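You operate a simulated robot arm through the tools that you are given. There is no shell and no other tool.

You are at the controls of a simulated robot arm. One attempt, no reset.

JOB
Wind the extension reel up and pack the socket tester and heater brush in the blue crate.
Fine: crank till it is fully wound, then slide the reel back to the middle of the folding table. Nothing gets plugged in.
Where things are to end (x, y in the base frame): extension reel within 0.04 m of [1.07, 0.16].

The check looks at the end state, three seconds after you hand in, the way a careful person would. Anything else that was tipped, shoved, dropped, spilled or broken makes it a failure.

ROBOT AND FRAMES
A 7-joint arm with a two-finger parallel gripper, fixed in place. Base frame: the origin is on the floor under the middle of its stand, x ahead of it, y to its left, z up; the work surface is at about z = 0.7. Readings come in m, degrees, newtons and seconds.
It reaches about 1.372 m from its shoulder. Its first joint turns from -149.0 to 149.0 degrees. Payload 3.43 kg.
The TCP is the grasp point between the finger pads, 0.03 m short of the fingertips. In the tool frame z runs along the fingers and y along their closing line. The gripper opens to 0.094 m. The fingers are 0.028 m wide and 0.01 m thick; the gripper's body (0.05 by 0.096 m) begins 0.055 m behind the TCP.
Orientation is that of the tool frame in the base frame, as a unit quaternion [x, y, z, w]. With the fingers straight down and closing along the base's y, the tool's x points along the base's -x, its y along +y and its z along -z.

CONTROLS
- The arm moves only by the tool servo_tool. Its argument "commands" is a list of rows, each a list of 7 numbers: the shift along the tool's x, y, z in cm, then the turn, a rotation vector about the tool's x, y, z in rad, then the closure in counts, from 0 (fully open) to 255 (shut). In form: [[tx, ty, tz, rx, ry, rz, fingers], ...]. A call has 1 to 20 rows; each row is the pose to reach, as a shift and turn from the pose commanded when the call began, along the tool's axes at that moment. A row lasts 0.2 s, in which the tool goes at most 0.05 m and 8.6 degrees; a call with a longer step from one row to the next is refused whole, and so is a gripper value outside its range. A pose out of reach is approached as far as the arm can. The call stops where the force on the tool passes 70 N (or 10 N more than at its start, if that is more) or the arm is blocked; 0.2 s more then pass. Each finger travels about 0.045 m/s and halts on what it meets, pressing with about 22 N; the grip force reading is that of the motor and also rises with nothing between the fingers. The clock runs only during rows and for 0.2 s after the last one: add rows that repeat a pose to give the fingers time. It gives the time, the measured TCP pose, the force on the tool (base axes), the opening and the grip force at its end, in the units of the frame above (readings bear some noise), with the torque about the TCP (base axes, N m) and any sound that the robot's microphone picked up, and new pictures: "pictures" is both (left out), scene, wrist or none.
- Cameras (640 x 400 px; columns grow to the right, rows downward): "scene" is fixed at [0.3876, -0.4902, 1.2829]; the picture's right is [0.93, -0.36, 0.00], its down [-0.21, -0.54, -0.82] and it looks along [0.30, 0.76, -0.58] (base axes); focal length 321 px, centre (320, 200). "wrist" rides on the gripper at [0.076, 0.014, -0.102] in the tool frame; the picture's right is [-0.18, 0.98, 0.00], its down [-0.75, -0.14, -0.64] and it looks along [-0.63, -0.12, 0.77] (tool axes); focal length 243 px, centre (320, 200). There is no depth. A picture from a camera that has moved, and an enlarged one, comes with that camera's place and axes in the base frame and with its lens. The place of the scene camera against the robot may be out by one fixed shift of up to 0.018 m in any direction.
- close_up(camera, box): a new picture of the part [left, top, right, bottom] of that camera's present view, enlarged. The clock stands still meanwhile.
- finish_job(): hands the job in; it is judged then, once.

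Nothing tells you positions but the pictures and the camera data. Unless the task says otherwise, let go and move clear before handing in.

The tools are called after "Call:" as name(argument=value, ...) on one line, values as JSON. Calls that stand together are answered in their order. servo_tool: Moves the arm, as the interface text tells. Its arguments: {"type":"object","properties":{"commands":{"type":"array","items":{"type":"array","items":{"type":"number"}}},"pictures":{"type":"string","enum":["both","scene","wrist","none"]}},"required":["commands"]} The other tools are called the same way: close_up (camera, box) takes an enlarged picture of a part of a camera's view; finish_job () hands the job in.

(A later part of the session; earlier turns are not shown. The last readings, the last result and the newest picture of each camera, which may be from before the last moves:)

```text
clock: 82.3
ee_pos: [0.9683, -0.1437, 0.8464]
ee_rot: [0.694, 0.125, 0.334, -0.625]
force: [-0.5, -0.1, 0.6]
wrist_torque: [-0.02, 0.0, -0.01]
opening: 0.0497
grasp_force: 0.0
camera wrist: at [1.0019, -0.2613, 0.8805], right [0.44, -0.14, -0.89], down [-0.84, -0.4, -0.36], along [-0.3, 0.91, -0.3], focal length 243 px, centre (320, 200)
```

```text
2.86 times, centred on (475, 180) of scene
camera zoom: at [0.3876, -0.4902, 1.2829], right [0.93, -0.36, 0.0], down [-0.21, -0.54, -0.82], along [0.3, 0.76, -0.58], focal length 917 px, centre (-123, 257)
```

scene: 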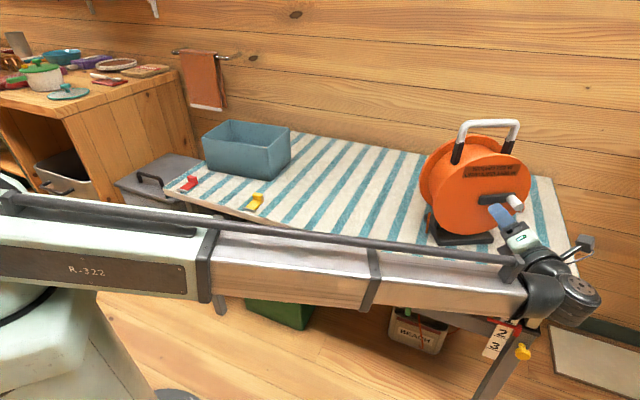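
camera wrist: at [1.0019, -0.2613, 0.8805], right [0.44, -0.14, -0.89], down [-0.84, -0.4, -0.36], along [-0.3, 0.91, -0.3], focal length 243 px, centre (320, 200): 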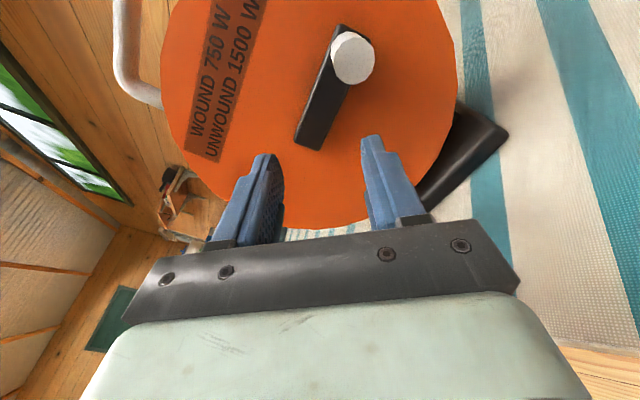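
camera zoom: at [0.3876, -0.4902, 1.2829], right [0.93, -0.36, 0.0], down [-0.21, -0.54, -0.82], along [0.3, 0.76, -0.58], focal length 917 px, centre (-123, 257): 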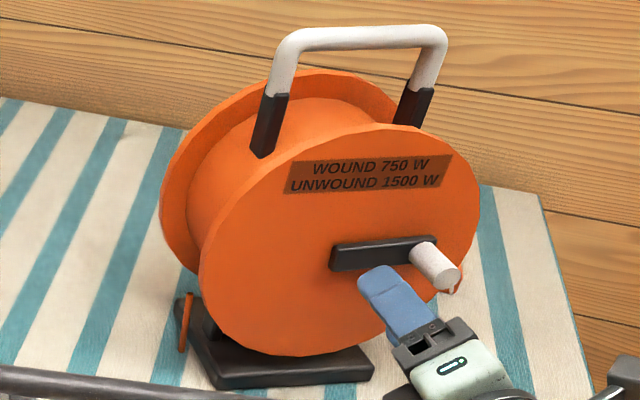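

The crank stays where I left it. I'm rolling the wrist back about 140° so the gripper lines up with the arm again.

Call:
servo_tool(commands=[[0, 0, 0, 0, 0, -0.1434, 120], [0, 0, 0, 0, 0, -0.2868, 120], [0, 0, 0, 0, 0, -0.43, 120], [0, 0, 0, 0, 0, -0.5735, 120], [0, 0, 0, 0, 0, -0.717, 120], [0, 0, 0, 0, 0, -0.86, 120], [0, 0, 0, 0, 0, -1.0035, 120], [0, 0, 0, 0, 0, -1.147, 120], [0, 0, 0, 0, 0, -1.29, 120], [0, 0, 0, 0, 0, -1.4335, 120], [0, 0, 0, 0, 0, -1.577, 120], [0, 0, 0, 0, 0, -1.72, 120], [0, 0, 0, 0, 0, -1.8635, 120], [0, 0, 0, 0, 0, -2.007, 120], [0, 0, 0, 0, 0, -2.15, 120], [0, 0, 0, 0, 0, -2.2935, 120], [0, 0, 0, 0, 0, -2.437, 120], [0, 0, 0, 0, 0, -2.437, 120]], pictures="both")

Call:
close_up(camera="wrist", box=[180, 0, 460, 250])

Call:
close_up(camera="scene", box=[385, 260, 505, 360])

```text
clock: 86.1
ee_pos: [0.969, -0.1425, 0.8444]
ee_rot: [0.123, 0.695, 0.701, 0.098]
force: [0.7, 0.4, -0.4]
wrist_torque: [0.01, -0.01, -0.02]
opening: 0.0497
grasp_force: 0.1
camera wrist: at [0.8643, -0.2169, 0.861], right [0.21, -0.07, 0.98], down [0.51, -0.84, -0.17], along [0.83, 0.54, -0.14], focal length 243 px, centre (320, 200)
```

scene: 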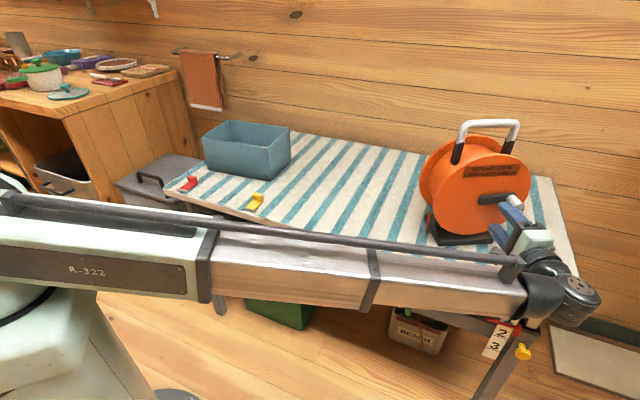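
wrist: 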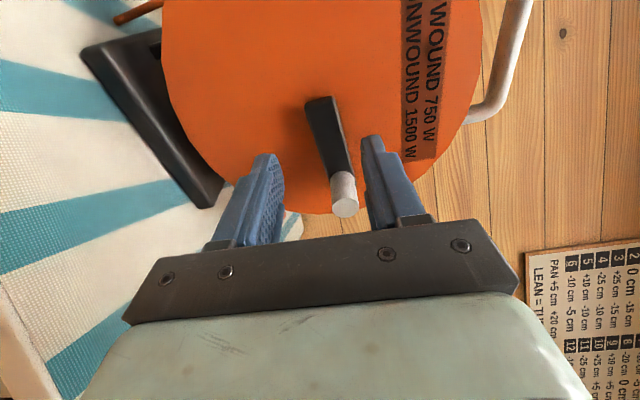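

```text
1.60 times, centred on (320, 125) of wrist
camera zoom: at [0.8643, -0.2169, 0.861], right [0.21, -0.07, 0.98], down [0.51, -0.84, -0.17], along [0.83, 0.54, -0.14], focal length 388 px, centre (320, 320)
```

zoom: 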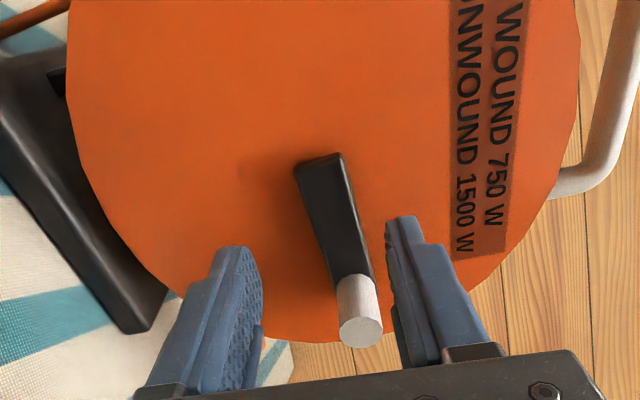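

```text
4.00 times, centred on (445, 310) of scene
camera zoom: at [0.3876, -0.4902, 1.2829], right [0.93, -0.36, 0.0], down [-0.21, -0.54, -0.82], along [0.3, 0.76, -0.58], focal length 1284 px, centre (-180, -240)
```

zoom: 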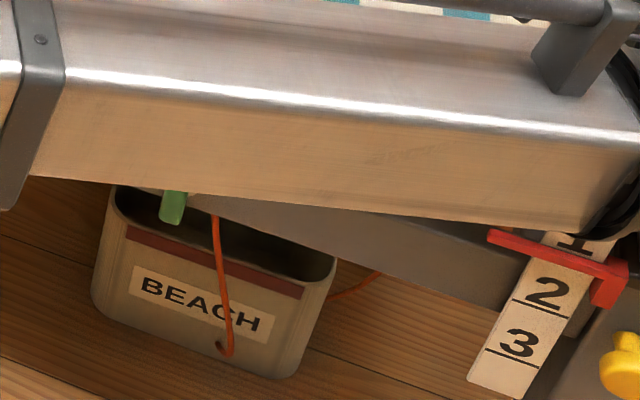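

The gripper now lines up with the arm from the other side. I'm nudging 5 mm up with a 5° roll trim, advancing and gripping again.

Call:
servo_tool(commands=[[0, 0.25, 1.5, 0, 0, -0.045, 120], [0, 0.48, 3.3, 0, 0, -0.085, 125], [0, 0.48, 5.0, 0, 0, -0.085, 130], [0, 0.48, 5.5, 0, 0, -0.085, 130], [0, 0.48, 5.5, 0, 0, -0.085, 180], [0, 0.48, 5.5, 0, 0, -0.085, 230], [0, 0.48, 5.5, 0, 0, -0.085, 255], [0, 0.48, 5.5, 0, 0, -0.085, 255]], pictures="wrist")

Call:
close_up(camera="wrist", box=[220, 60, 420, 250])

Call:
close_up(camera="scene", box=[405, 110, 545, 250])

```text
clock: 87.9
ee_pos: [0.9866, -0.0887, 0.8496]
ee_rot: [0.093, 0.7, 0.697, 0.126]
force: [-0.6, 0.2, -0.1]
wrist_torque: [-0.29, 0.01, -0.03]
opening: 0.0237
grasp_force: 21.8
camera wrist: at [0.8807, -0.1624, 0.8594], right [0.13, -0.04, 0.99], down [0.52, -0.84, -0.11], along [0.84, 0.53, -0.09], focal length 243 px, centre (320, 200)
```

wrist: 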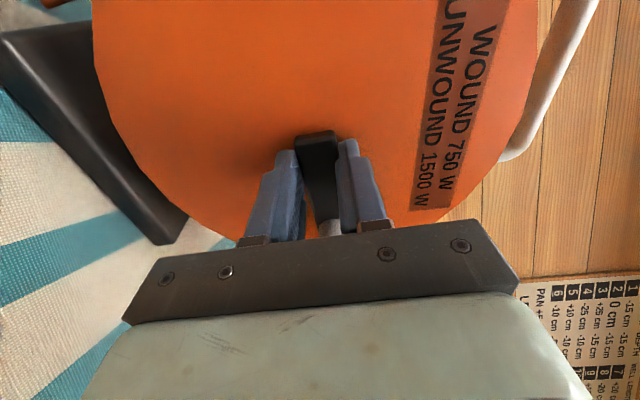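

```text
2.11 times, centred on (320, 155) of wrist
camera zoom: at [0.8807, -0.1624, 0.8594], right [0.13, -0.04, 0.99], down [0.52, -0.84, -0.11], along [0.84, 0.53, -0.09], focal length 511 px, centre (320, 295)
```

zoom: 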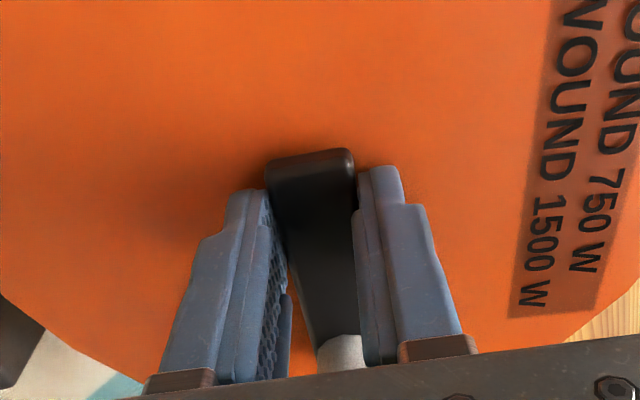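

```text
2.86 times, centred on (475, 180) of scene
camera zoom: at [0.3876, -0.4902, 1.2829], right [0.93, -0.36, 0.0], down [-0.21, -0.54, -0.82], along [0.3, 0.76, -0.58], focal length 917 px, centre (-123, 257)
```

zoom: 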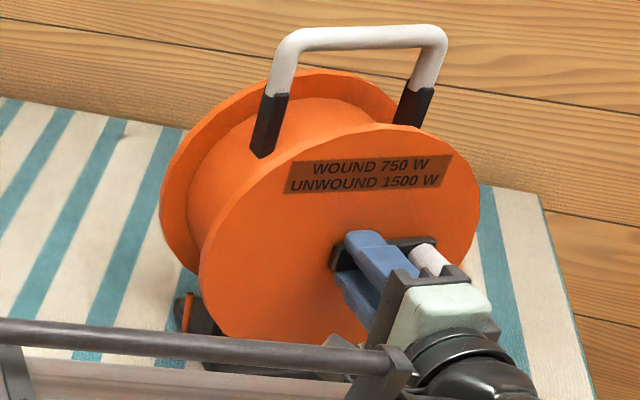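

Gripped cleanly with almost no side force. Rolling clockwise another 80°.

Call:
servo_tool(commands=[[0.01, -0.16, 0, 0, 0, 0.14, 255], [0.05, -0.32, 0, 0, 0, 0.28, 255], [0.1, -0.48, 0, 0, 0, 0.42, 255], [0.18, -0.62, 0, 0, 0, 0.56, 255], [0.28, -0.75, 0, 0, 0, 0.7, 255], [0.39, -0.87, 0, 0, 0, 0.84, 255], [0.52, -0.97, 0, 0, 0, 0.98, 255], [0.66, -1.05, 0, 0, 0, 1.12, 255], [0.81, -1.11, 0, 0, 0, 1.26, 255], [0.97, -1.15, 0, 0, 0, 1.4, 255]], pictures="wrist")

Call:
close_up(camera="wrist", box=[220, 60, 420, 250])

Call:
close_up(camera="scene", box=[405, 110, 545, 250])

```text
clock: 90.1
ee_pos: [0.9786, -0.0884, 0.8396]
ee_rot: [0.523, 0.473, 0.616, -0.352]
force: [11.8, 0.2, 17.6]
wrist_torque: [0.14, 0.09, -0.16]
opening: 0.0234
grasp_force: 21.4
camera wrist: at [0.9437, -0.1848, 0.9152], right [0.95, -0.31, 0.03], down [-0.17, -0.61, -0.77], along [0.26, 0.73, -0.64], focal length 243 px, centre (320, 200)
```

wrist: 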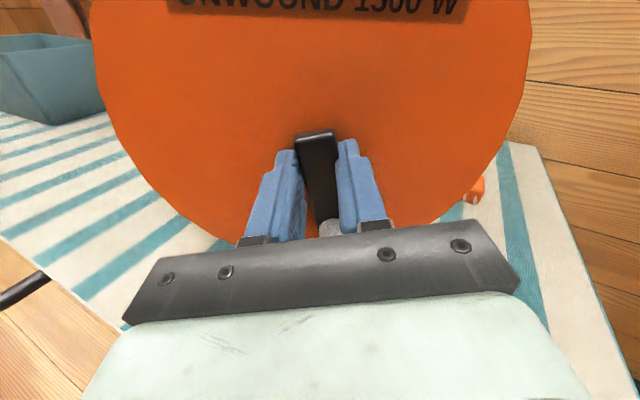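

```text
2.11 times, centred on (320, 155) of wrist
camera zoom: at [0.9437, -0.1848, 0.9152], right [0.95, -0.31, 0.03], down [-0.17, -0.61, -0.77], along [0.26, 0.73, -0.64], focal length 511 px, centre (320, 295)
```

zoom: 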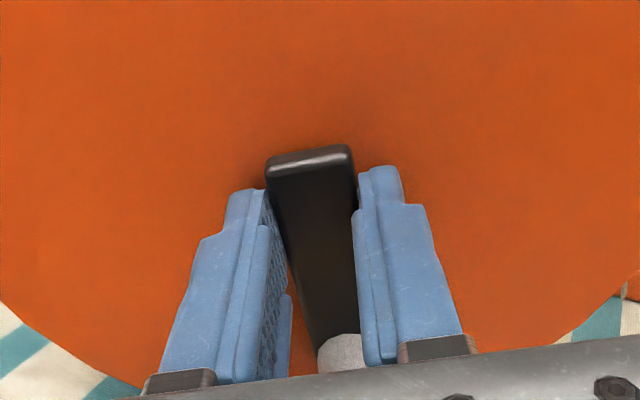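

```text
2.86 times, centred on (475, 180) of scene
camera zoom: at [0.3876, -0.4902, 1.2829], right [0.93, -0.36, 0.0], down [-0.21, -0.54, -0.82], along [0.3, 0.76, -0.58], focal length 917 px, centre (-123, 257)
```

zoom: 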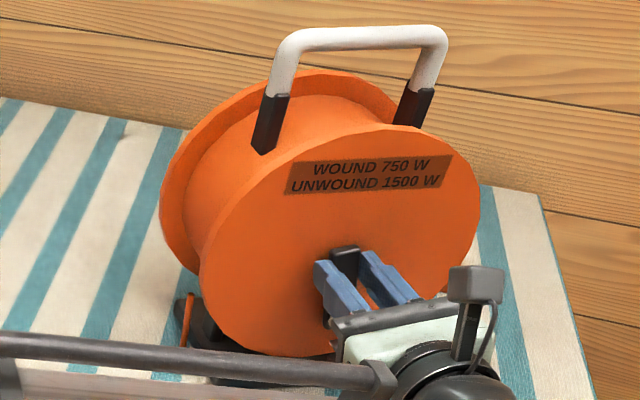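

The crank is near the bottom again and the pack is fuller. I'm correcting about 2 mm and rolling on another 80°.

Call:
servo_tool(commands=[[0.18, 0.19, 0, 0, 0, 0, 255], [0.19, 0.03, 0, 0, 0, 0.14, 255], [0.23, -0.13, 0, 0, 0, 0.28, 255], [0.28, -0.29, 0, 0, 0, 0.42, 255], [0.36, -0.43, 0, 0, 0, 0.56, 255], [0.46, -0.56, 0, 0, 0, 0.7, 255], [0.57, -0.68, 0, 0, 0, 0.84, 255], [0.7, -0.78, 0, 0, 0, 0.98, 255], [0.84, -0.86, 0, 0, 0, 1.12, 255], [0.99, -0.92, 0, 0, 0, 1.26, 255], [1.15, -0.96, 0, 0, 0, 1.4, 255]], pictures="both")

Call:
close_up(camera="wrist", box=[220, 60, 420, 250])

Call:
close_up(camera="scene", box=[405, 110, 545, 250])

Call:
close_up(camera="scene", box=[385, 260, 505, 360])

```text
clock: 92.5
ee_pos: [0.9662, -0.0831, 0.8466]
ee_rot: [0.706, 0.025, 0.242, -0.665]
force: [0.4, 1.8, 0.8]
wrist_torque: [-0.63, 0.29, 0.27]
opening: 0.0238
grasp_force: 22.1
camera wrist: at [1.0069, -0.2039, 0.8612], right [0.19, -0.06, -0.98], down [-0.91, -0.38, -0.15], along [-0.36, 0.92, -0.13], focal length 243 px, centre (320, 200)
```

scene: 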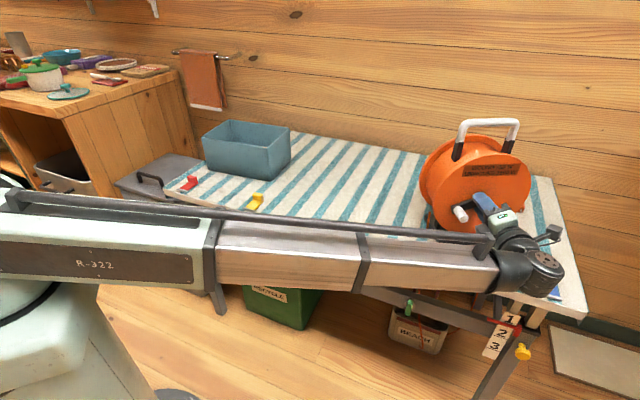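
wrist: 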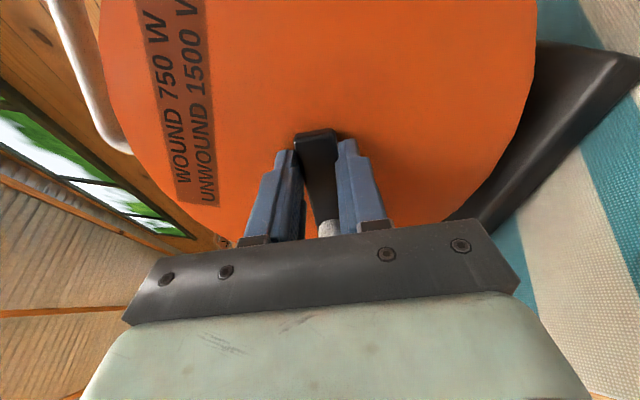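

```text
2.11 times, centred on (320, 155) of wrist
camera zoom: at [1.0069, -0.2039, 0.8612], right [0.19, -0.06, -0.98], down [-0.91, -0.38, -0.15], along [-0.36, 0.92, -0.13], focal length 511 px, centre (320, 295)
```

zoom: 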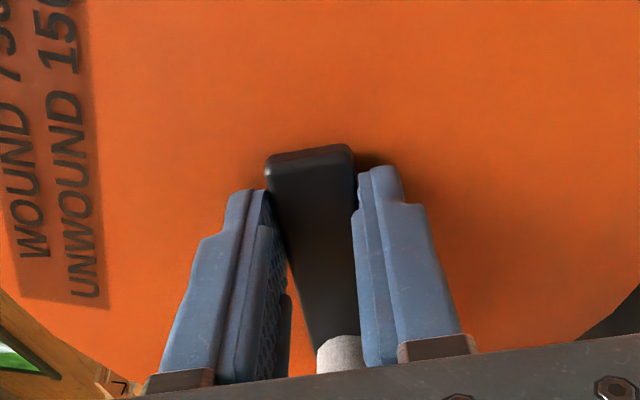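

```text
2.86 times, centred on (475, 180) of scene
camera zoom: at [0.3876, -0.4902, 1.2829], right [0.93, -0.36, 0.0], down [-0.21, -0.54, -0.82], along [0.3, 0.76, -0.58], focal length 917 px, centre (-123, 257)
```

zoom: 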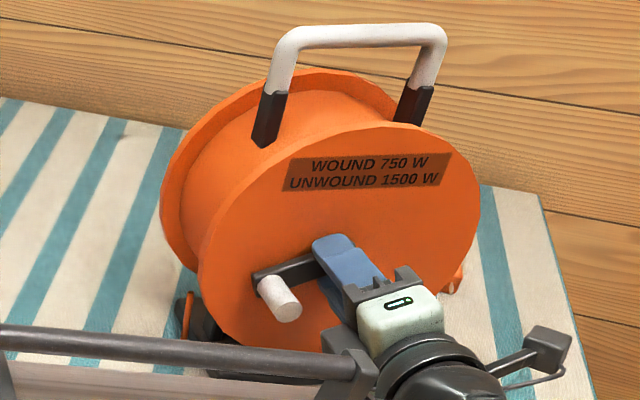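

```text
4.00 times, centred on (445, 310) of scene
camera zoom: at [0.3876, -0.4902, 1.2829], right [0.93, -0.36, 0.0], down [-0.21, -0.54, -0.82], along [0.3, 0.76, -0.58], focal length 1284 px, centre (-180, -240)
```

zoom: 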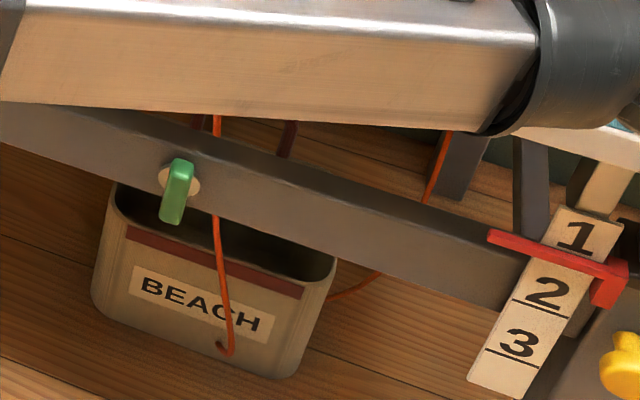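

The pack is now almost flush with the flanges and the reel is unmoved. I'm using the last 20° of wrist roll before regripping.

Call:
servo_tool(commands=[[0.01, -0.16, 0, 0, 0, 0.14, 255], [0.05, -0.32, 0, 0, 0, 0.28, 255], [0.07, -0.4, 0, 0, 0, 0.35, 255], [0.07, -0.4, 0, 0, 0, 0.35, 255]], pictures="wrist")

Call:
close_up(camera="scene", box=[405, 110, 545, 250])

```text
clock: 93.5
ee_pos: [0.9636, -0.0827, 0.8513]
ee_rot: [0.699, -0.098, 0.124, -0.698]
force: [2.4, -0.7, -0.1]
wrist_torque: [-0.39, 0.22, -0.35]
opening: 0.0239
grasp_force: 21.7
camera wrist: at [1.006, -0.2042, 0.8385], right [-0.14, 0.05, -0.99], down [-0.92, -0.38, 0.11], along [-0.37, 0.92, 0.1], focal length 243 px, centre (320, 200)
```

wrist: 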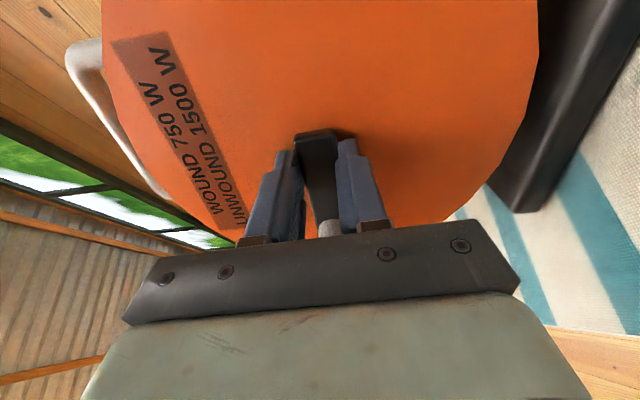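

```text
2.86 times, centred on (475, 180) of scene
camera zoom: at [0.3876, -0.4902, 1.2829], right [0.93, -0.36, 0.0], down [-0.21, -0.54, -0.82], along [0.3, 0.76, -0.58], focal length 917 px, centre (-123, 257)
```

zoom: 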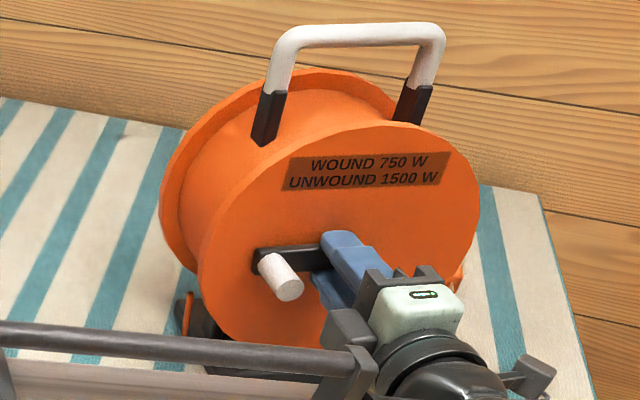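

The crank points left now, with roughly 80° to go to the stop. I'm releasing, backing out and rolling the wrist back half a turn for a final grip.

Call:
servo_tool(commands=[[0, 0, 0, 0, 0, 0, 180], [0, 0, 0, 0, 0, 0, 130], [0, 0, 0, 0, 0, 0, 120], [0, 0, -3, 0, 0, 0, 120], [0, 0, -5.5, 0, 0, 0, 120], [0, 0, -5.5, 0, 0, -0.149, 120], [0, 0, -5.5, 0, 0, -0.298, 120], [0, 0, -5.5, 0, 0, -0.447, 120], [0, 0, -5.5, 0, 0, -0.596, 120], [0, 0, -5.5, 0, 0, -0.745, 120], [0, 0, -5.5, 0, 0, -0.894, 120], [0, 0, -5.5, 0, 0, -1.043, 120], [0, 0, -5.5, 0, 0, -1.192, 120], [0, 0, -5.5, 0, 0, -1.341, 120], [0, 0, -5.5, 0, 0, -1.49, 120], [0, 0, -5.5, 0, 0, -1.639, 120], [0, 0, -5.5, 0, 0, -1.788, 120], [0, 0, -5.5, 0, 0, -1.937, 120], [0, 0, -5.5, 0, 0, -2.086, 120]], pictures="none")

Call:
servo_tool(commands=[[0, 0, 0, 0, 0, -0.149, 120], [0, 0, 0, 0, 0, -0.298, 120], [0, 0, 0, 0, 0, -0.447, 120], [0, 0, 0, 0, 0, -0.596, 120], [0, 0, 0, 0, 0, -0.745, 120], [0, 0, 0, 0, 0, -0.894, 120], [0, 0, 0, 0, 0, -1.043, 120], [0, 0, 0, 0, 0, -1.055, 120]], pictures="both")

Call:
close_up(camera="wrist", box=[180, 0, 460, 250])

Call:
close_up(camera="scene", box=[405, 110, 545, 250])

```text
clock: 97.5
ee_pos: [0.9473, -0.1357, 0.8506]
ee_rot: [0.435, 0.556, 0.665, -0.243]
force: [0.5, -0.8, 0.4]
wrist_torque: [0.01, -0.03, -0.03]
opening: 0.0495
grasp_force: 0.0
```

```text
clock: 99.3
ee_pos: [0.9482, -0.136, 0.8512]
ee_rot: [0.096, 0.699, 0.698, 0.125]
force: [-0.9, -1.2, 0.1]
wrist_torque: [0.02, -0.02, -0.01]
opening: 0.0496
grasp_force: 0.1
camera wrist: at [0.843, -0.2095, 0.8614], right [0.14, -0.05, 0.99], down [0.52, -0.84, -0.11], along [0.84, 0.53, -0.09], focal length 243 px, centre (320, 200)
```

scene: 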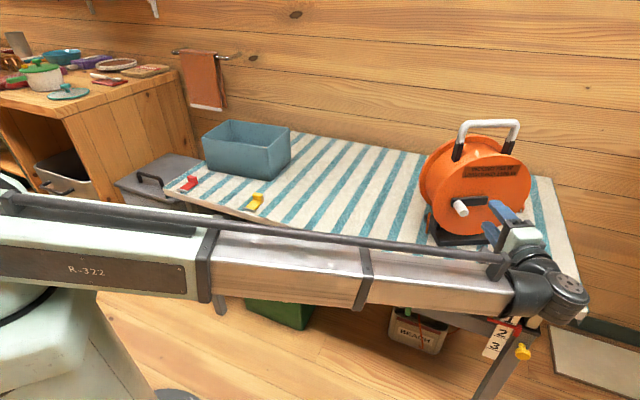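
wrist: 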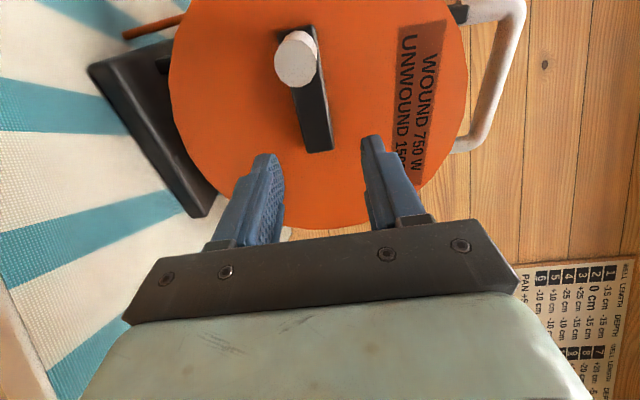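

```text
1.60 times, centred on (320, 125) of wrist
camera zoom: at [0.843, -0.2095, 0.8614], right [0.14, -0.05, 0.99], down [0.52, -0.84, -0.11], along [0.84, 0.53, -0.09], focal length 388 px, centre (320, 320)
```

zoom: 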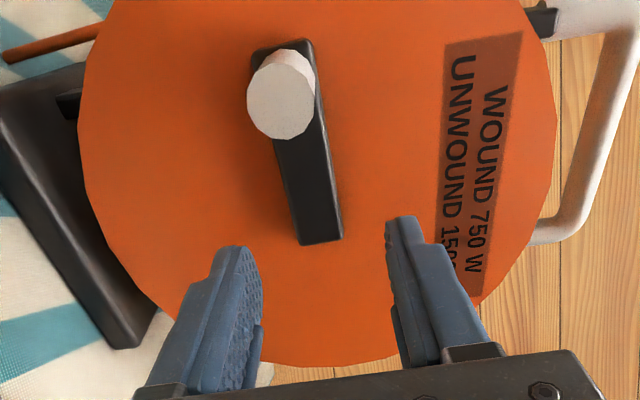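

```text
2.86 times, centred on (475, 180) of scene
camera zoom: at [0.3876, -0.4902, 1.2829], right [0.93, -0.36, 0.0], down [-0.21, -0.54, -0.82], along [0.3, 0.76, -0.58], focal length 917 px, centre (-123, 257)
```

zoom: 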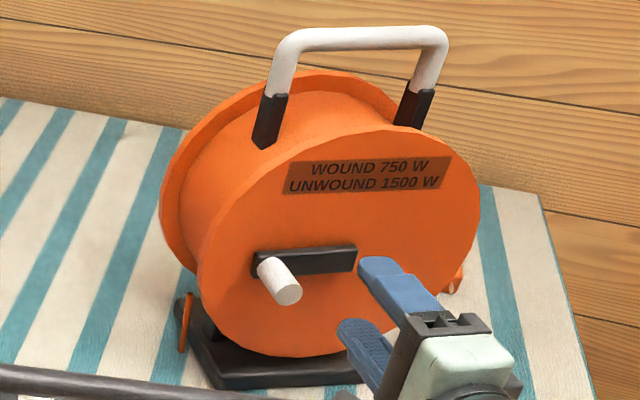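

The arm is to the left and well aligned. I'm moving 7 mm along it, advancing and gripping for the last part of the winding.

Call:
servo_tool(commands=[[0.4, -0.15, 1.5, 0, 0, 0, 120], [0.7, -0.27, 3.3, 0, 0, 0, 125], [0.7, -0.27, 5.0, 0, 0, 0, 130], [0.7, -0.27, 5.5, 0, 0, 0, 130], [0.7, -0.27, 5.5, 0, 0, 0, 180], [0.7, -0.27, 5.5, 0, 0, 0, 230], [0.7, -0.27, 5.5, 0, 0, 0, 255], [0.7, -0.27, 5.5, 0, 0, 0, 255]], pictures="wrist")

Call:
close_up(camera="wrist", box=[220, 60, 420, 250])

```text
clock: 101.1
ee_pos: [0.9579, -0.0802, 0.8482]
ee_rot: [0.096, 0.699, 0.698, 0.123]
force: [-1.1, -1.2, 0.1]
wrist_torque: [-0.16, 0.15, -0.14]
opening: 0.0236
grasp_force: 21.9
camera wrist: at [0.8538, -0.1544, 0.8589], right [0.14, -0.05, 0.99], down [0.52, -0.84, -0.11], along [0.84, 0.53, -0.09], focal length 243 px, centre (320, 200)
```

wrist: 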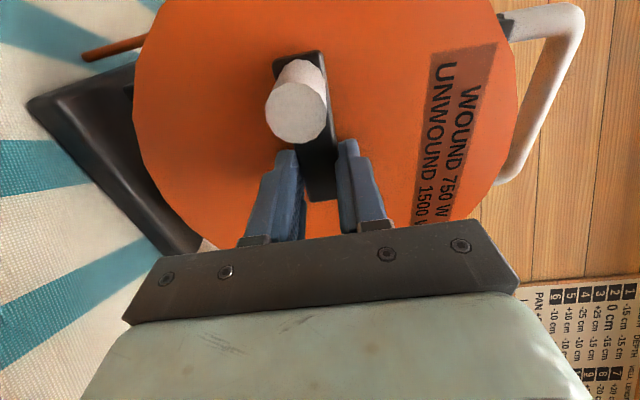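

```text
2.11 times, centred on (320, 155) of wrist
camera zoom: at [0.8538, -0.1544, 0.8589], right [0.14, -0.05, 0.99], down [0.52, -0.84, -0.11], along [0.84, 0.53, -0.09], focal length 511 px, centre (320, 295)
```

zoom: 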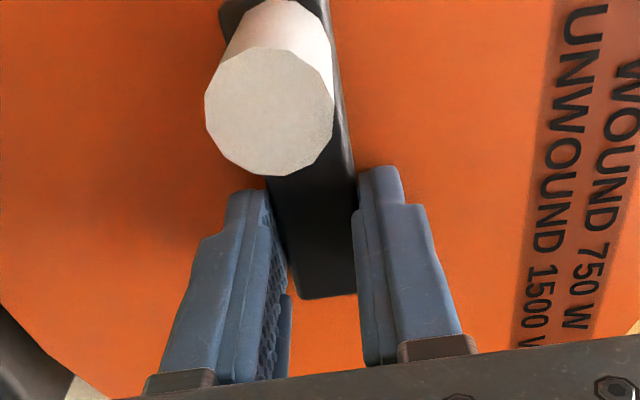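

Gripped. Rolling 60° clockwise, staying short of the expected stop, then I'll ease in while watching the torque.

Call:
servo_tool(commands=[[-0.01, 0.15, 0, 0, 0, 0.14, 255], [-0.04, 0.31, 0, 0, 0, 0.28, 255], [-0.1, 0.45, 0, 0, 0, 0.42, 255], [-0.17, 0.59, 0, 0, 0, 0.56, 255], [-0.26, 0.72, 0, 0, 0, 0.7, 255], [-0.37, 0.83, 0, 0, 0, 0.84, 255], [-0.49, 0.92, 0, 0, 0, 0.98, 255], [-0.56, 0.96, 0, 0, 0, 1.05, 255]], pictures="wrist")

Call:
close_up(camera="wrist", box=[220, 60, 420, 250])

Call:
close_up(camera="scene", box=[405, 110, 545, 250])

```text
clock: 102.9
ee_pos: [0.9649, -0.0831, 0.8621]
ee_rot: [0.433, 0.553, 0.668, -0.245]
force: [17.2, -3.0, 30.7]
wrist_torque: [0.44, -0.59, -0.4]
opening: 0.0237
grasp_force: 21.8
camera wrist: at [0.905, -0.1721, 0.931], right [0.88, -0.29, 0.36], down [0.07, -0.69, -0.72], along [0.46, 0.66, -0.59], focal length 243 px, centre (320, 200)
```

wrist: 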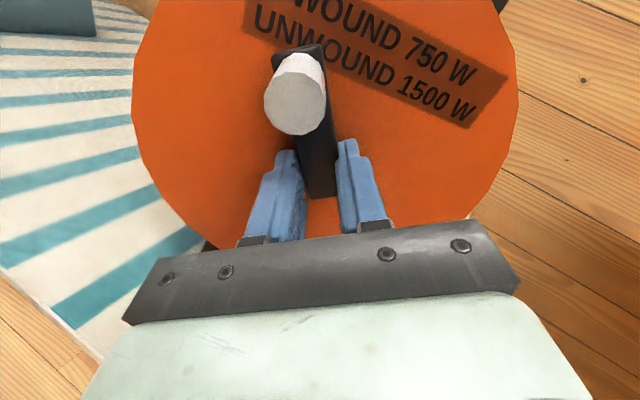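

```text
2.11 times, centred on (320, 155) of wrist
camera zoom: at [0.905, -0.1721, 0.931], right [0.88, -0.29, 0.36], down [0.07, -0.69, -0.72], along [0.46, 0.66, -0.59], focal length 511 px, centre (320, 295)
```

zoom: 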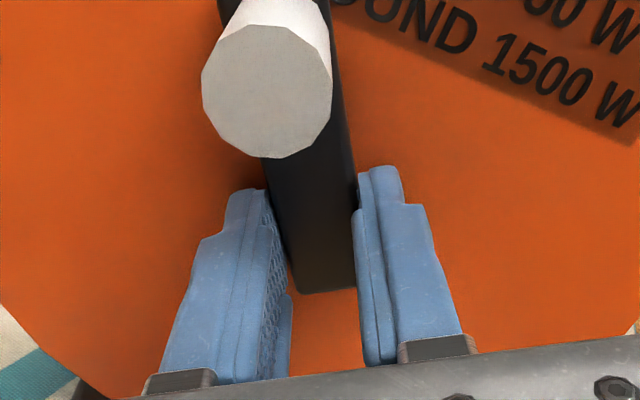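

```text
2.86 times, centred on (475, 180) of scene
camera zoom: at [0.3876, -0.4902, 1.2829], right [0.93, -0.36, 0.0], down [-0.21, -0.54, -0.82], along [0.3, 0.76, -0.58], focal length 917 px, centre (-123, 257)
```

zoom: 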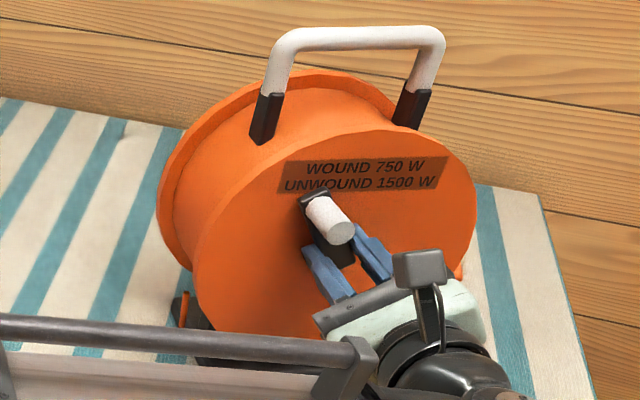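

The crank is about 30° short of the top and the pack is nearly flush. I'm relieving the side load and easing on by 16°.

Call:
servo_tool(commands=[[0.21, 0.37, 0, 0, 0, 0, 255], [0.2, 0.52, 0, 0, 0, 0.14, 255], [0.17, 0.68, 0, 0, 0, 0.28, 255], [0.17, 0.68, 0, 0, 0, 0.28, 255]], pictures="wrist")

Call:
close_up(camera="scene", box=[405, 110, 545, 250])

```text
clock: 103.9
ee_pos: [0.9662, -0.084, 0.8639]
ee_rot: [0.508, 0.49, 0.625, -0.333]
force: [0.8, -2.9, 7.1]
wrist_torque: [0.65, -0.28, -0.02]
opening: 0.0236
grasp_force: 22.0
camera wrist: at [0.929, -0.1795, 0.9384], right [0.95, -0.31, 0.09], down [-0.13, -0.63, -0.77], along [0.29, 0.71, -0.64], focal length 243 px, centre (320, 200)
```

wrist: 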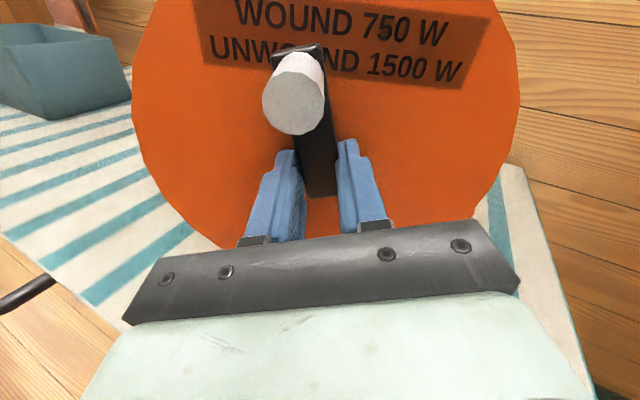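

```text
2.86 times, centred on (475, 180) of scene
camera zoom: at [0.3876, -0.4902, 1.2829], right [0.93, -0.36, 0.0], down [-0.21, -0.54, -0.82], along [0.3, 0.76, -0.58], focal length 917 px, centre (-123, 257)
```

zoom: 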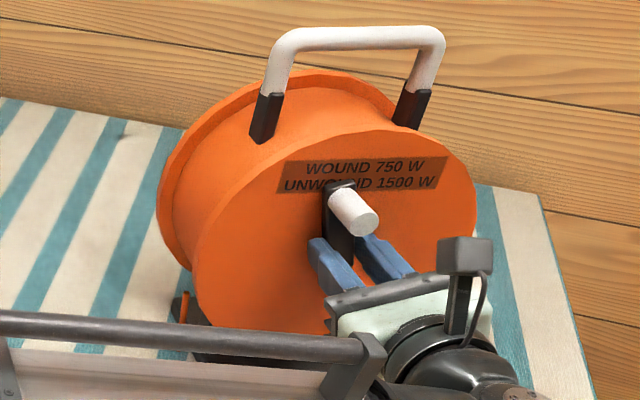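

Smooth and no stop yet. I'm easing on another 14°.

Call:
servo_tool(commands=[[0.06, 0.15, 0, 0, 0, 0.14, 255], [0.05, 0.26, 0, 0, 0, 0.24, 255], [0.05, 0.26, 0, 0, 0, 0.24, 255]], pictures="wrist")

Call:
close_up(camera="scene", box=[405, 110, 545, 250])

```text
clock: 104.7
ee_pos: [0.9702, -0.0846, 0.8631]
ee_rot: [0.564, 0.426, 0.581, -0.405]
force: [3.4, -5.8, -0.3]
wrist_torque: [-0.17, -0.01, -0.29]
opening: 0.0239
grasp_force: 22.0
camera wrist: at [0.9491, -0.1857, 0.9386], right [0.94, -0.3, -0.15], down [-0.31, -0.57, -0.76], along [0.15, 0.76, -0.63], focal length 243 px, centre (320, 200)
```

wrist: 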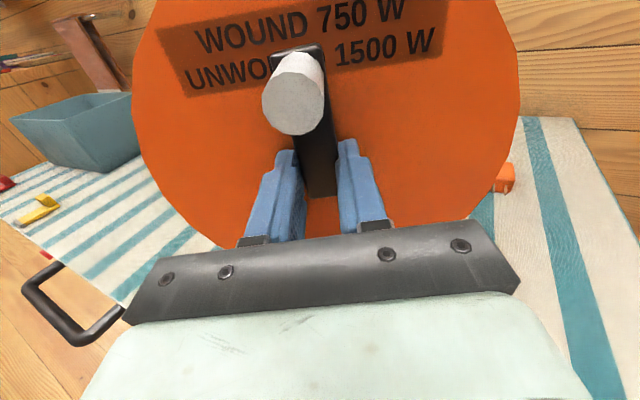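

```text
2.86 times, centred on (475, 180) of scene
camera zoom: at [0.3876, -0.4902, 1.2829], right [0.93, -0.36, 0.0], down [-0.21, -0.54, -0.82], along [0.3, 0.76, -0.58], focal length 917 px, centre (-123, 257)
```

zoom: 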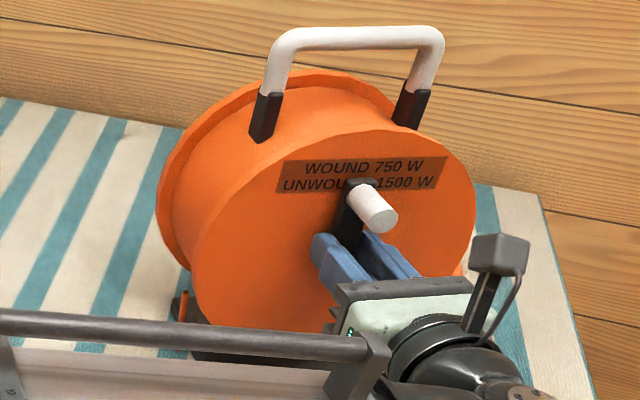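

The crank is now at the earlier stop position with no rise in torque. I'm pushing gently on a little more to see whether it is really blocked here.

Call:
servo_tool(commands=[[-0.01, 0.1, 0, 0, 0, 0.1, 255], [-0.02, 0.22, 0, 0, 0, 0.2, 255], [-0.02, 0.22, 0, 0, 0, 0.2, 255]], pictures="wrist")

Call:
close_up(camera="wrist", box=[220, 60, 420, 250])

Call:
close_up(camera="scene", box=[405, 110, 545, 250])

```text
clock: 105.5
ee_pos: [0.972, -0.0857, 0.8637]
ee_rot: [0.602, 0.368, 0.537, -0.462]
force: [-5.5, -2.9, -0.1]
wrist_torque: [-0.19, -0.72, 0.12]
opening: 0.0277
grasp_force: 21.9
camera wrist: at [0.9656, -0.191, 0.9356], right [0.9, -0.29, -0.34], down [-0.44, -0.53, -0.72], along [0.03, 0.8, -0.6], focal length 243 px, centre (320, 200)
```

wrist: 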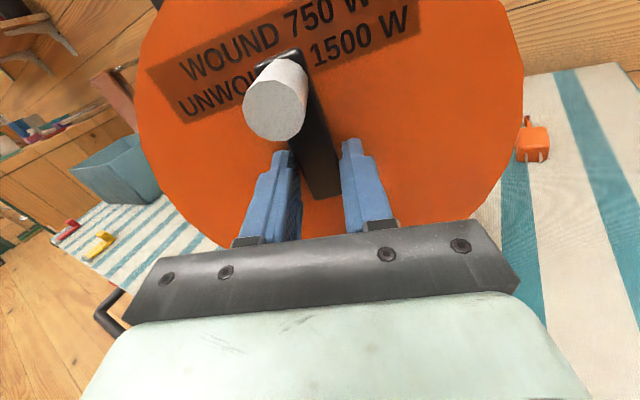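

```text
2.11 times, centred on (320, 155) of wrist
camera zoom: at [0.9656, -0.191, 0.9356], right [0.9, -0.29, -0.34], down [-0.44, -0.53, -0.72], along [0.03, 0.8, -0.6], focal length 511 px, centre (320, 295)
```

zoom: 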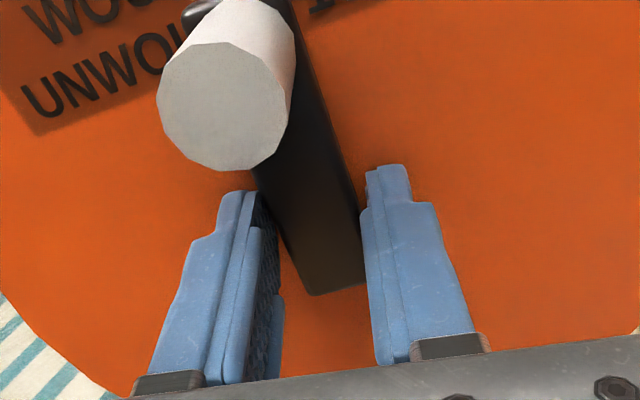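

```text
2.86 times, centred on (475, 180) of scene
camera zoom: at [0.3876, -0.4902, 1.2829], right [0.93, -0.36, 0.0], down [-0.21, -0.54, -0.82], along [0.3, 0.76, -0.58], focal length 917 px, centre (-123, 257)
```

zoom: 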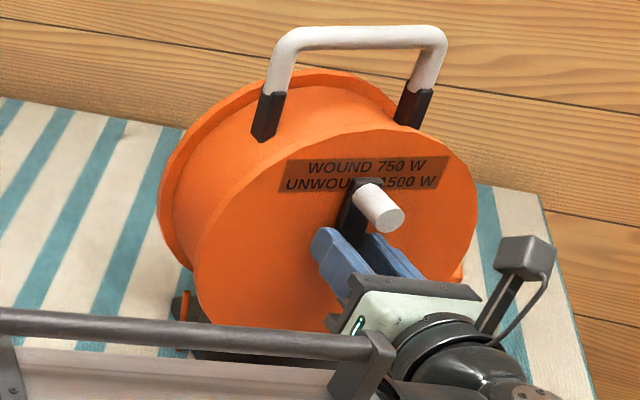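

The crank is now firmly blocked (about 0.7 N·m reaction) with the pack full, so this is the winding stop. I'm easing the torque off and checking the cord and drum closely.

Call:
servo_tool(commands=[[0, -0.15, 0, 0, 0, -0.12, 255], [0, -0.2, 0, 0, 0, -0.18, 255], [0, -0.2, 0, 0, 0, -0.18, 255]], pictures="both")

Call:
close_up(camera="scene", box=[385, 260, 505, 360])

Call:
close_up(camera="scene", box=[410, 115, 480, 185])

Call:
close_up(camera="scene", box=[400, 180, 560, 270])

```text
clock: 106.3
ee_pos: [0.9711, -0.085, 0.8651]
ee_rot: [0.567, 0.42, 0.577, -0.411]
force: [5.6, 1.2, 0.0]
wrist_torque: [-0.14, -0.06, -0.23]
opening: 0.0236
grasp_force: 22.0
camera wrist: at [0.9513, -0.1868, 0.9394], right [0.94, -0.3, -0.17], down [-0.32, -0.57, -0.76], along [0.14, 0.76, -0.63], focal length 243 px, centre (320, 200)
```

scene: 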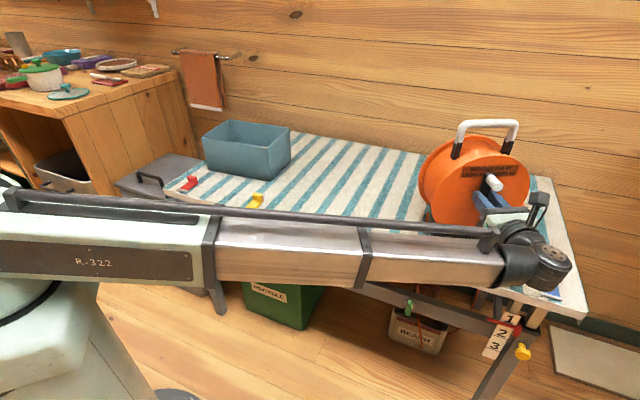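
wrist: 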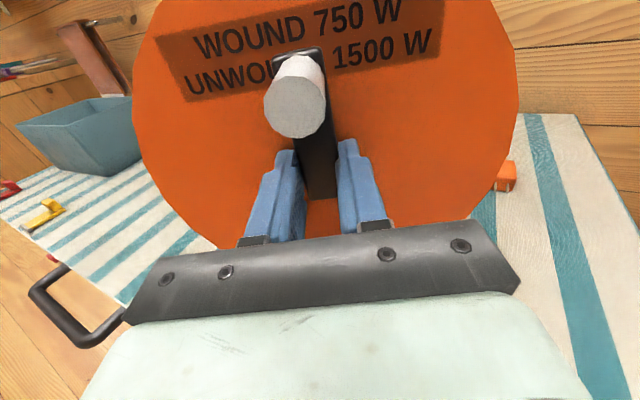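

```text
4.00 times, centred on (445, 310) of scene
camera zoom: at [0.3876, -0.4902, 1.2829], right [0.93, -0.36, 0.0], down [-0.21, -0.54, -0.82], along [0.3, 0.76, -0.58], focal length 1284 px, centre (-180, -240)
```

zoom: 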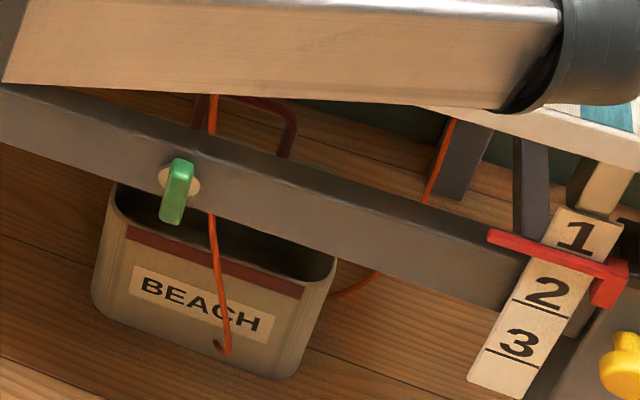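

```text
5.71 times, centred on (445, 150) of scene
camera zoom: at [0.3876, -0.4902, 1.2829], right [0.93, -0.36, 0.0], down [-0.21, -0.54, -0.82], along [0.3, 0.76, -0.58], focal length 1834 px, centre (-394, 486)
```

zoom: 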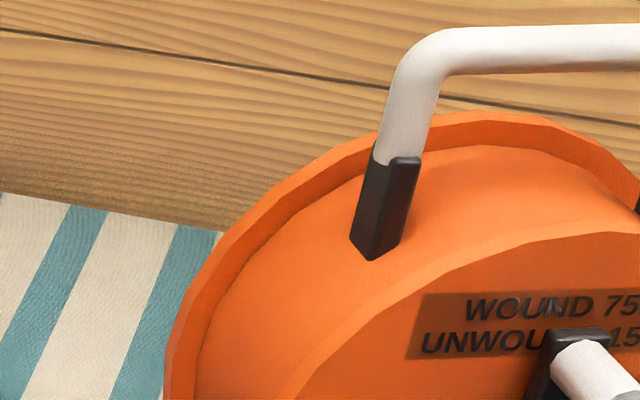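

```text
4.00 times, centred on (480, 225) of scene
camera zoom: at [0.3876, -0.4902, 1.2829], right [0.93, -0.36, 0.0], down [-0.21, -0.54, -0.82], along [0.3, 0.76, -0.58], focal length 1284 px, centre (-320, 100)
```

zoom: 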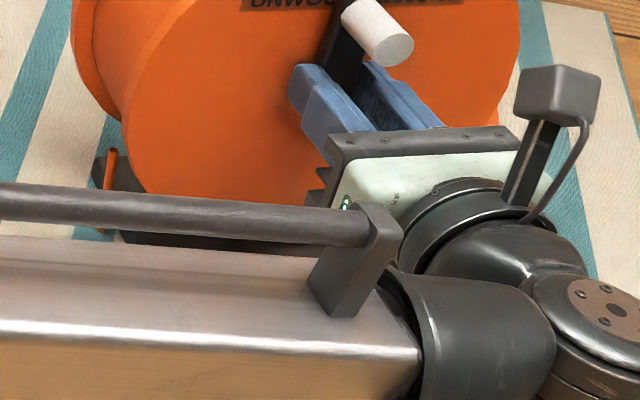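

The pack is now full to near the flange rims and the crank rests at its winding stop. I'm releasing the arm and backing off to measure the reel before sliding it.

Call:
servo_tool(commands=[[0, 0, 0, 0, 0, 0, 180], [0, 0, 0, 0, 0, 0, 130], [0, 0, 0, 0, 0, 0, 120], [0, 0, -3, 0, 0, 0, 120], [0, 0, -6.5, 0, 0, 0, 120], [0, 0, -11, 0, 0, 0, 60], [0, 0, -15.5, 0, 0, 0, 0], [0, 0, -17, 0, 0, 0, 0]], pictures="both")

Call:
close_up(camera="scene", box=[405, 110, 545, 250])

Call:
close_up(camera="wrist", box=[150, 0, 500, 240])

```text
clock: 108.1
ee_pos: [0.9182, -0.2452, 0.8639]
ee_rot: [0.567, 0.421, 0.576, -0.412]
force: [-0.4, 0.2, 0.7]
wrist_torque: [0.01, -0.02, -0.01]
opening: 0.0939
grasp_force: 0.1
camera wrist: at [0.8982, -0.3475, 0.9384], right [0.94, -0.3, -0.17], down [-0.32, -0.57, -0.76], along [0.14, 0.76, -0.63], focal length 243 px, centre (320, 200)
```

scene: 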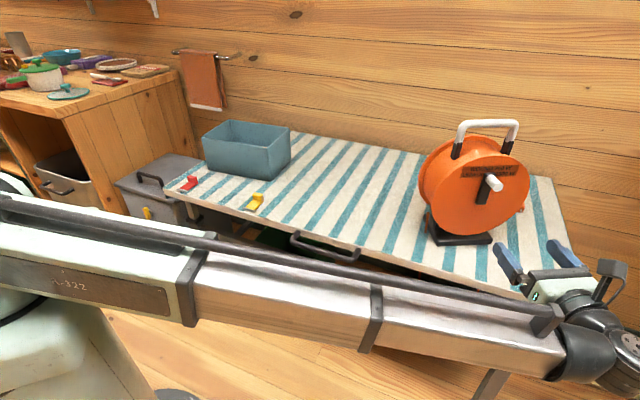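
wrist: 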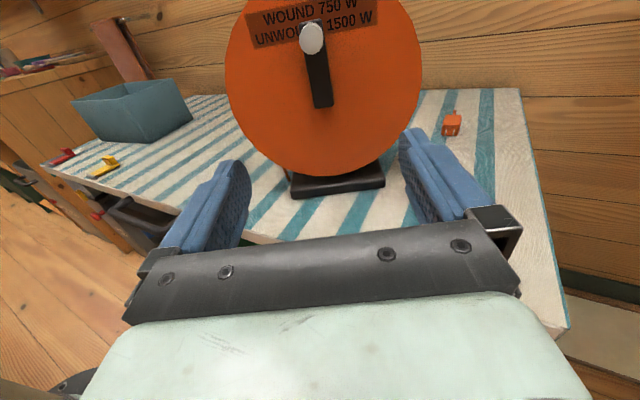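

```text
2.86 times, centred on (475, 180) of scene
camera zoom: at [0.3876, -0.4902, 1.2829], right [0.93, -0.36, 0.0], down [-0.21, -0.54, -0.82], along [0.3, 0.76, -0.58], focal length 917 px, centre (-123, 257)
```

zoom: 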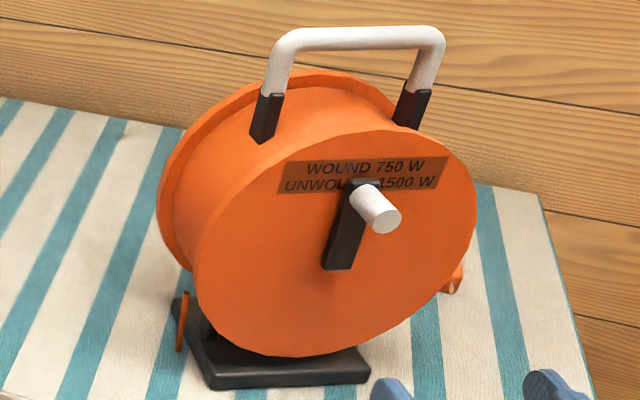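

```text
1.67 times, centred on (325, 120) of wrist
camera zoom: at [0.8982, -0.3475, 0.9384], right [0.94, -0.3, -0.17], down [-0.32, -0.57, -0.76], along [0.14, 0.76, -0.63], focal length 404 px, centre (312, 333)
```

zoom: 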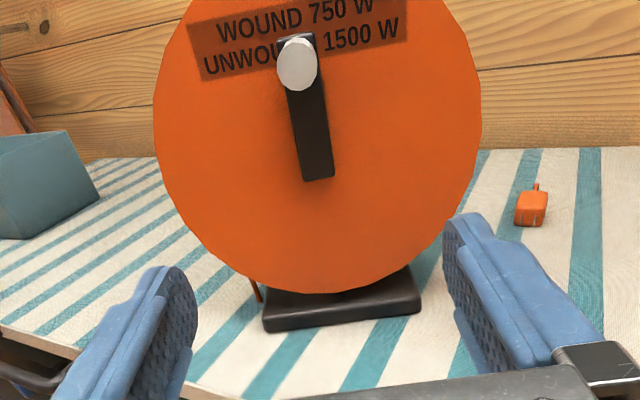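

The reel is standing level at about (0.995, -0.005), axis 72°, with a clear view of its base. I'll come down in front of the base with fingers open and tilted down 30°, to push on the base's front face.

Call:
servo_tool(commands=[[-3.4, -0.1, 2, 0, -0.13, 0, 0], [-6.8, -0.15, 5, 0, -0.26, 0, 0], [-10, -0.2, 8, 0, -0.39, 0, 0], [-12.4, -0.26, 11, 0, -0.5236, 0, 0], [-13.4, -0.26, 13.5, 0, -0.5236, 0, 0], [-13.4, -0.26, 13.5, 0, -0.5236, 0, 0]], pictures="both")

Call:
close_up(camera="wrist", box=[150, 0, 500, 240])

Call:
close_up(camera="scene", box=[405, 130, 605, 290])

```text
clock: 109.5
ee_pos: [0.9607, -0.1173, 0.7315]
ee_rot: [0.697, 0.514, 0.409, -0.288]
force: [-0.4, 0.2, 0.4]
wrist_torque: [0.01, 0.0, 0.01]
opening: 0.0941
grasp_force: 0.1
camera wrist: at [0.9572, -0.1695, 0.8483], right [0.91, -0.39, -0.14], down [-0.42, -0.84, -0.34], along [0.01, 0.37, -0.93], focal length 243 px, centre (320, 200)
```

scene: 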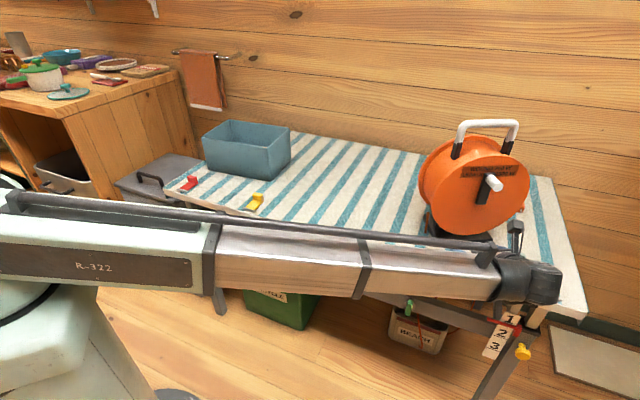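
wrist: 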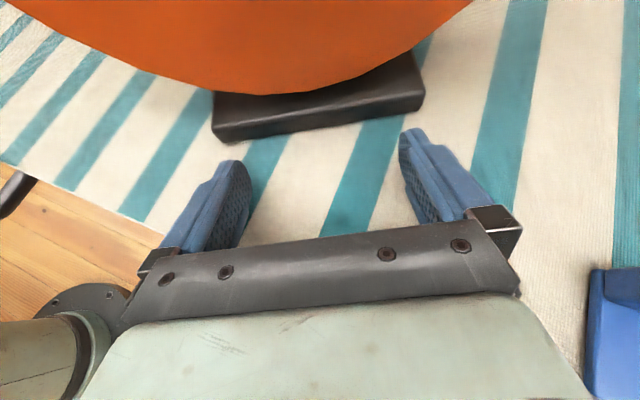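

```text
1.67 times, centred on (325, 120) of wrist
camera zoom: at [0.9572, -0.1695, 0.8483], right [0.91, -0.39, -0.14], down [-0.42, -0.84, -0.34], along [0.01, 0.37, -0.93], focal length 404 px, centre (312, 333)
```

zoom: 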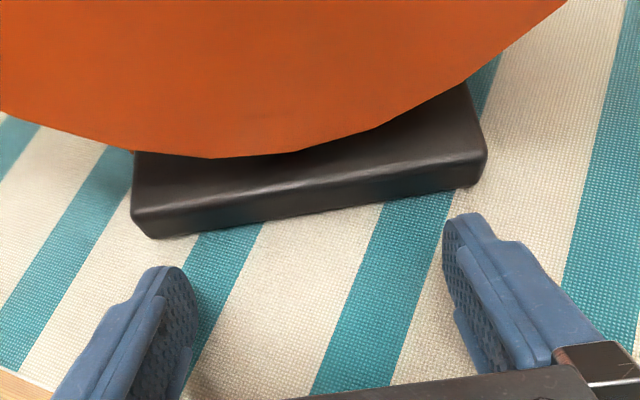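

```text
2.50 times, centred on (505, 210) of scene
camera zoom: at [0.3876, -0.4902, 1.2829], right [0.93, -0.36, 0.0], down [-0.21, -0.54, -0.82], along [0.3, 0.76, -0.58], focal length 802 px, centre (-142, 175)
```

zoom: 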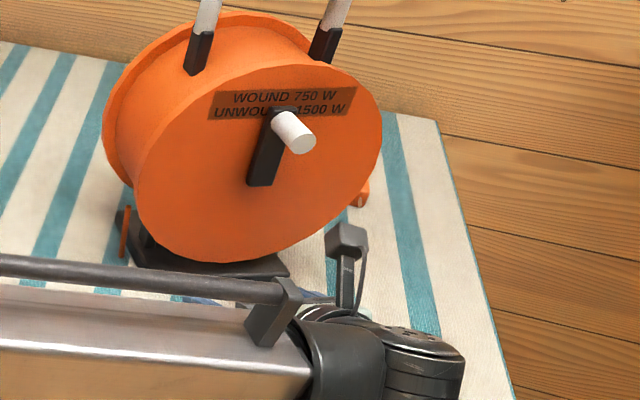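

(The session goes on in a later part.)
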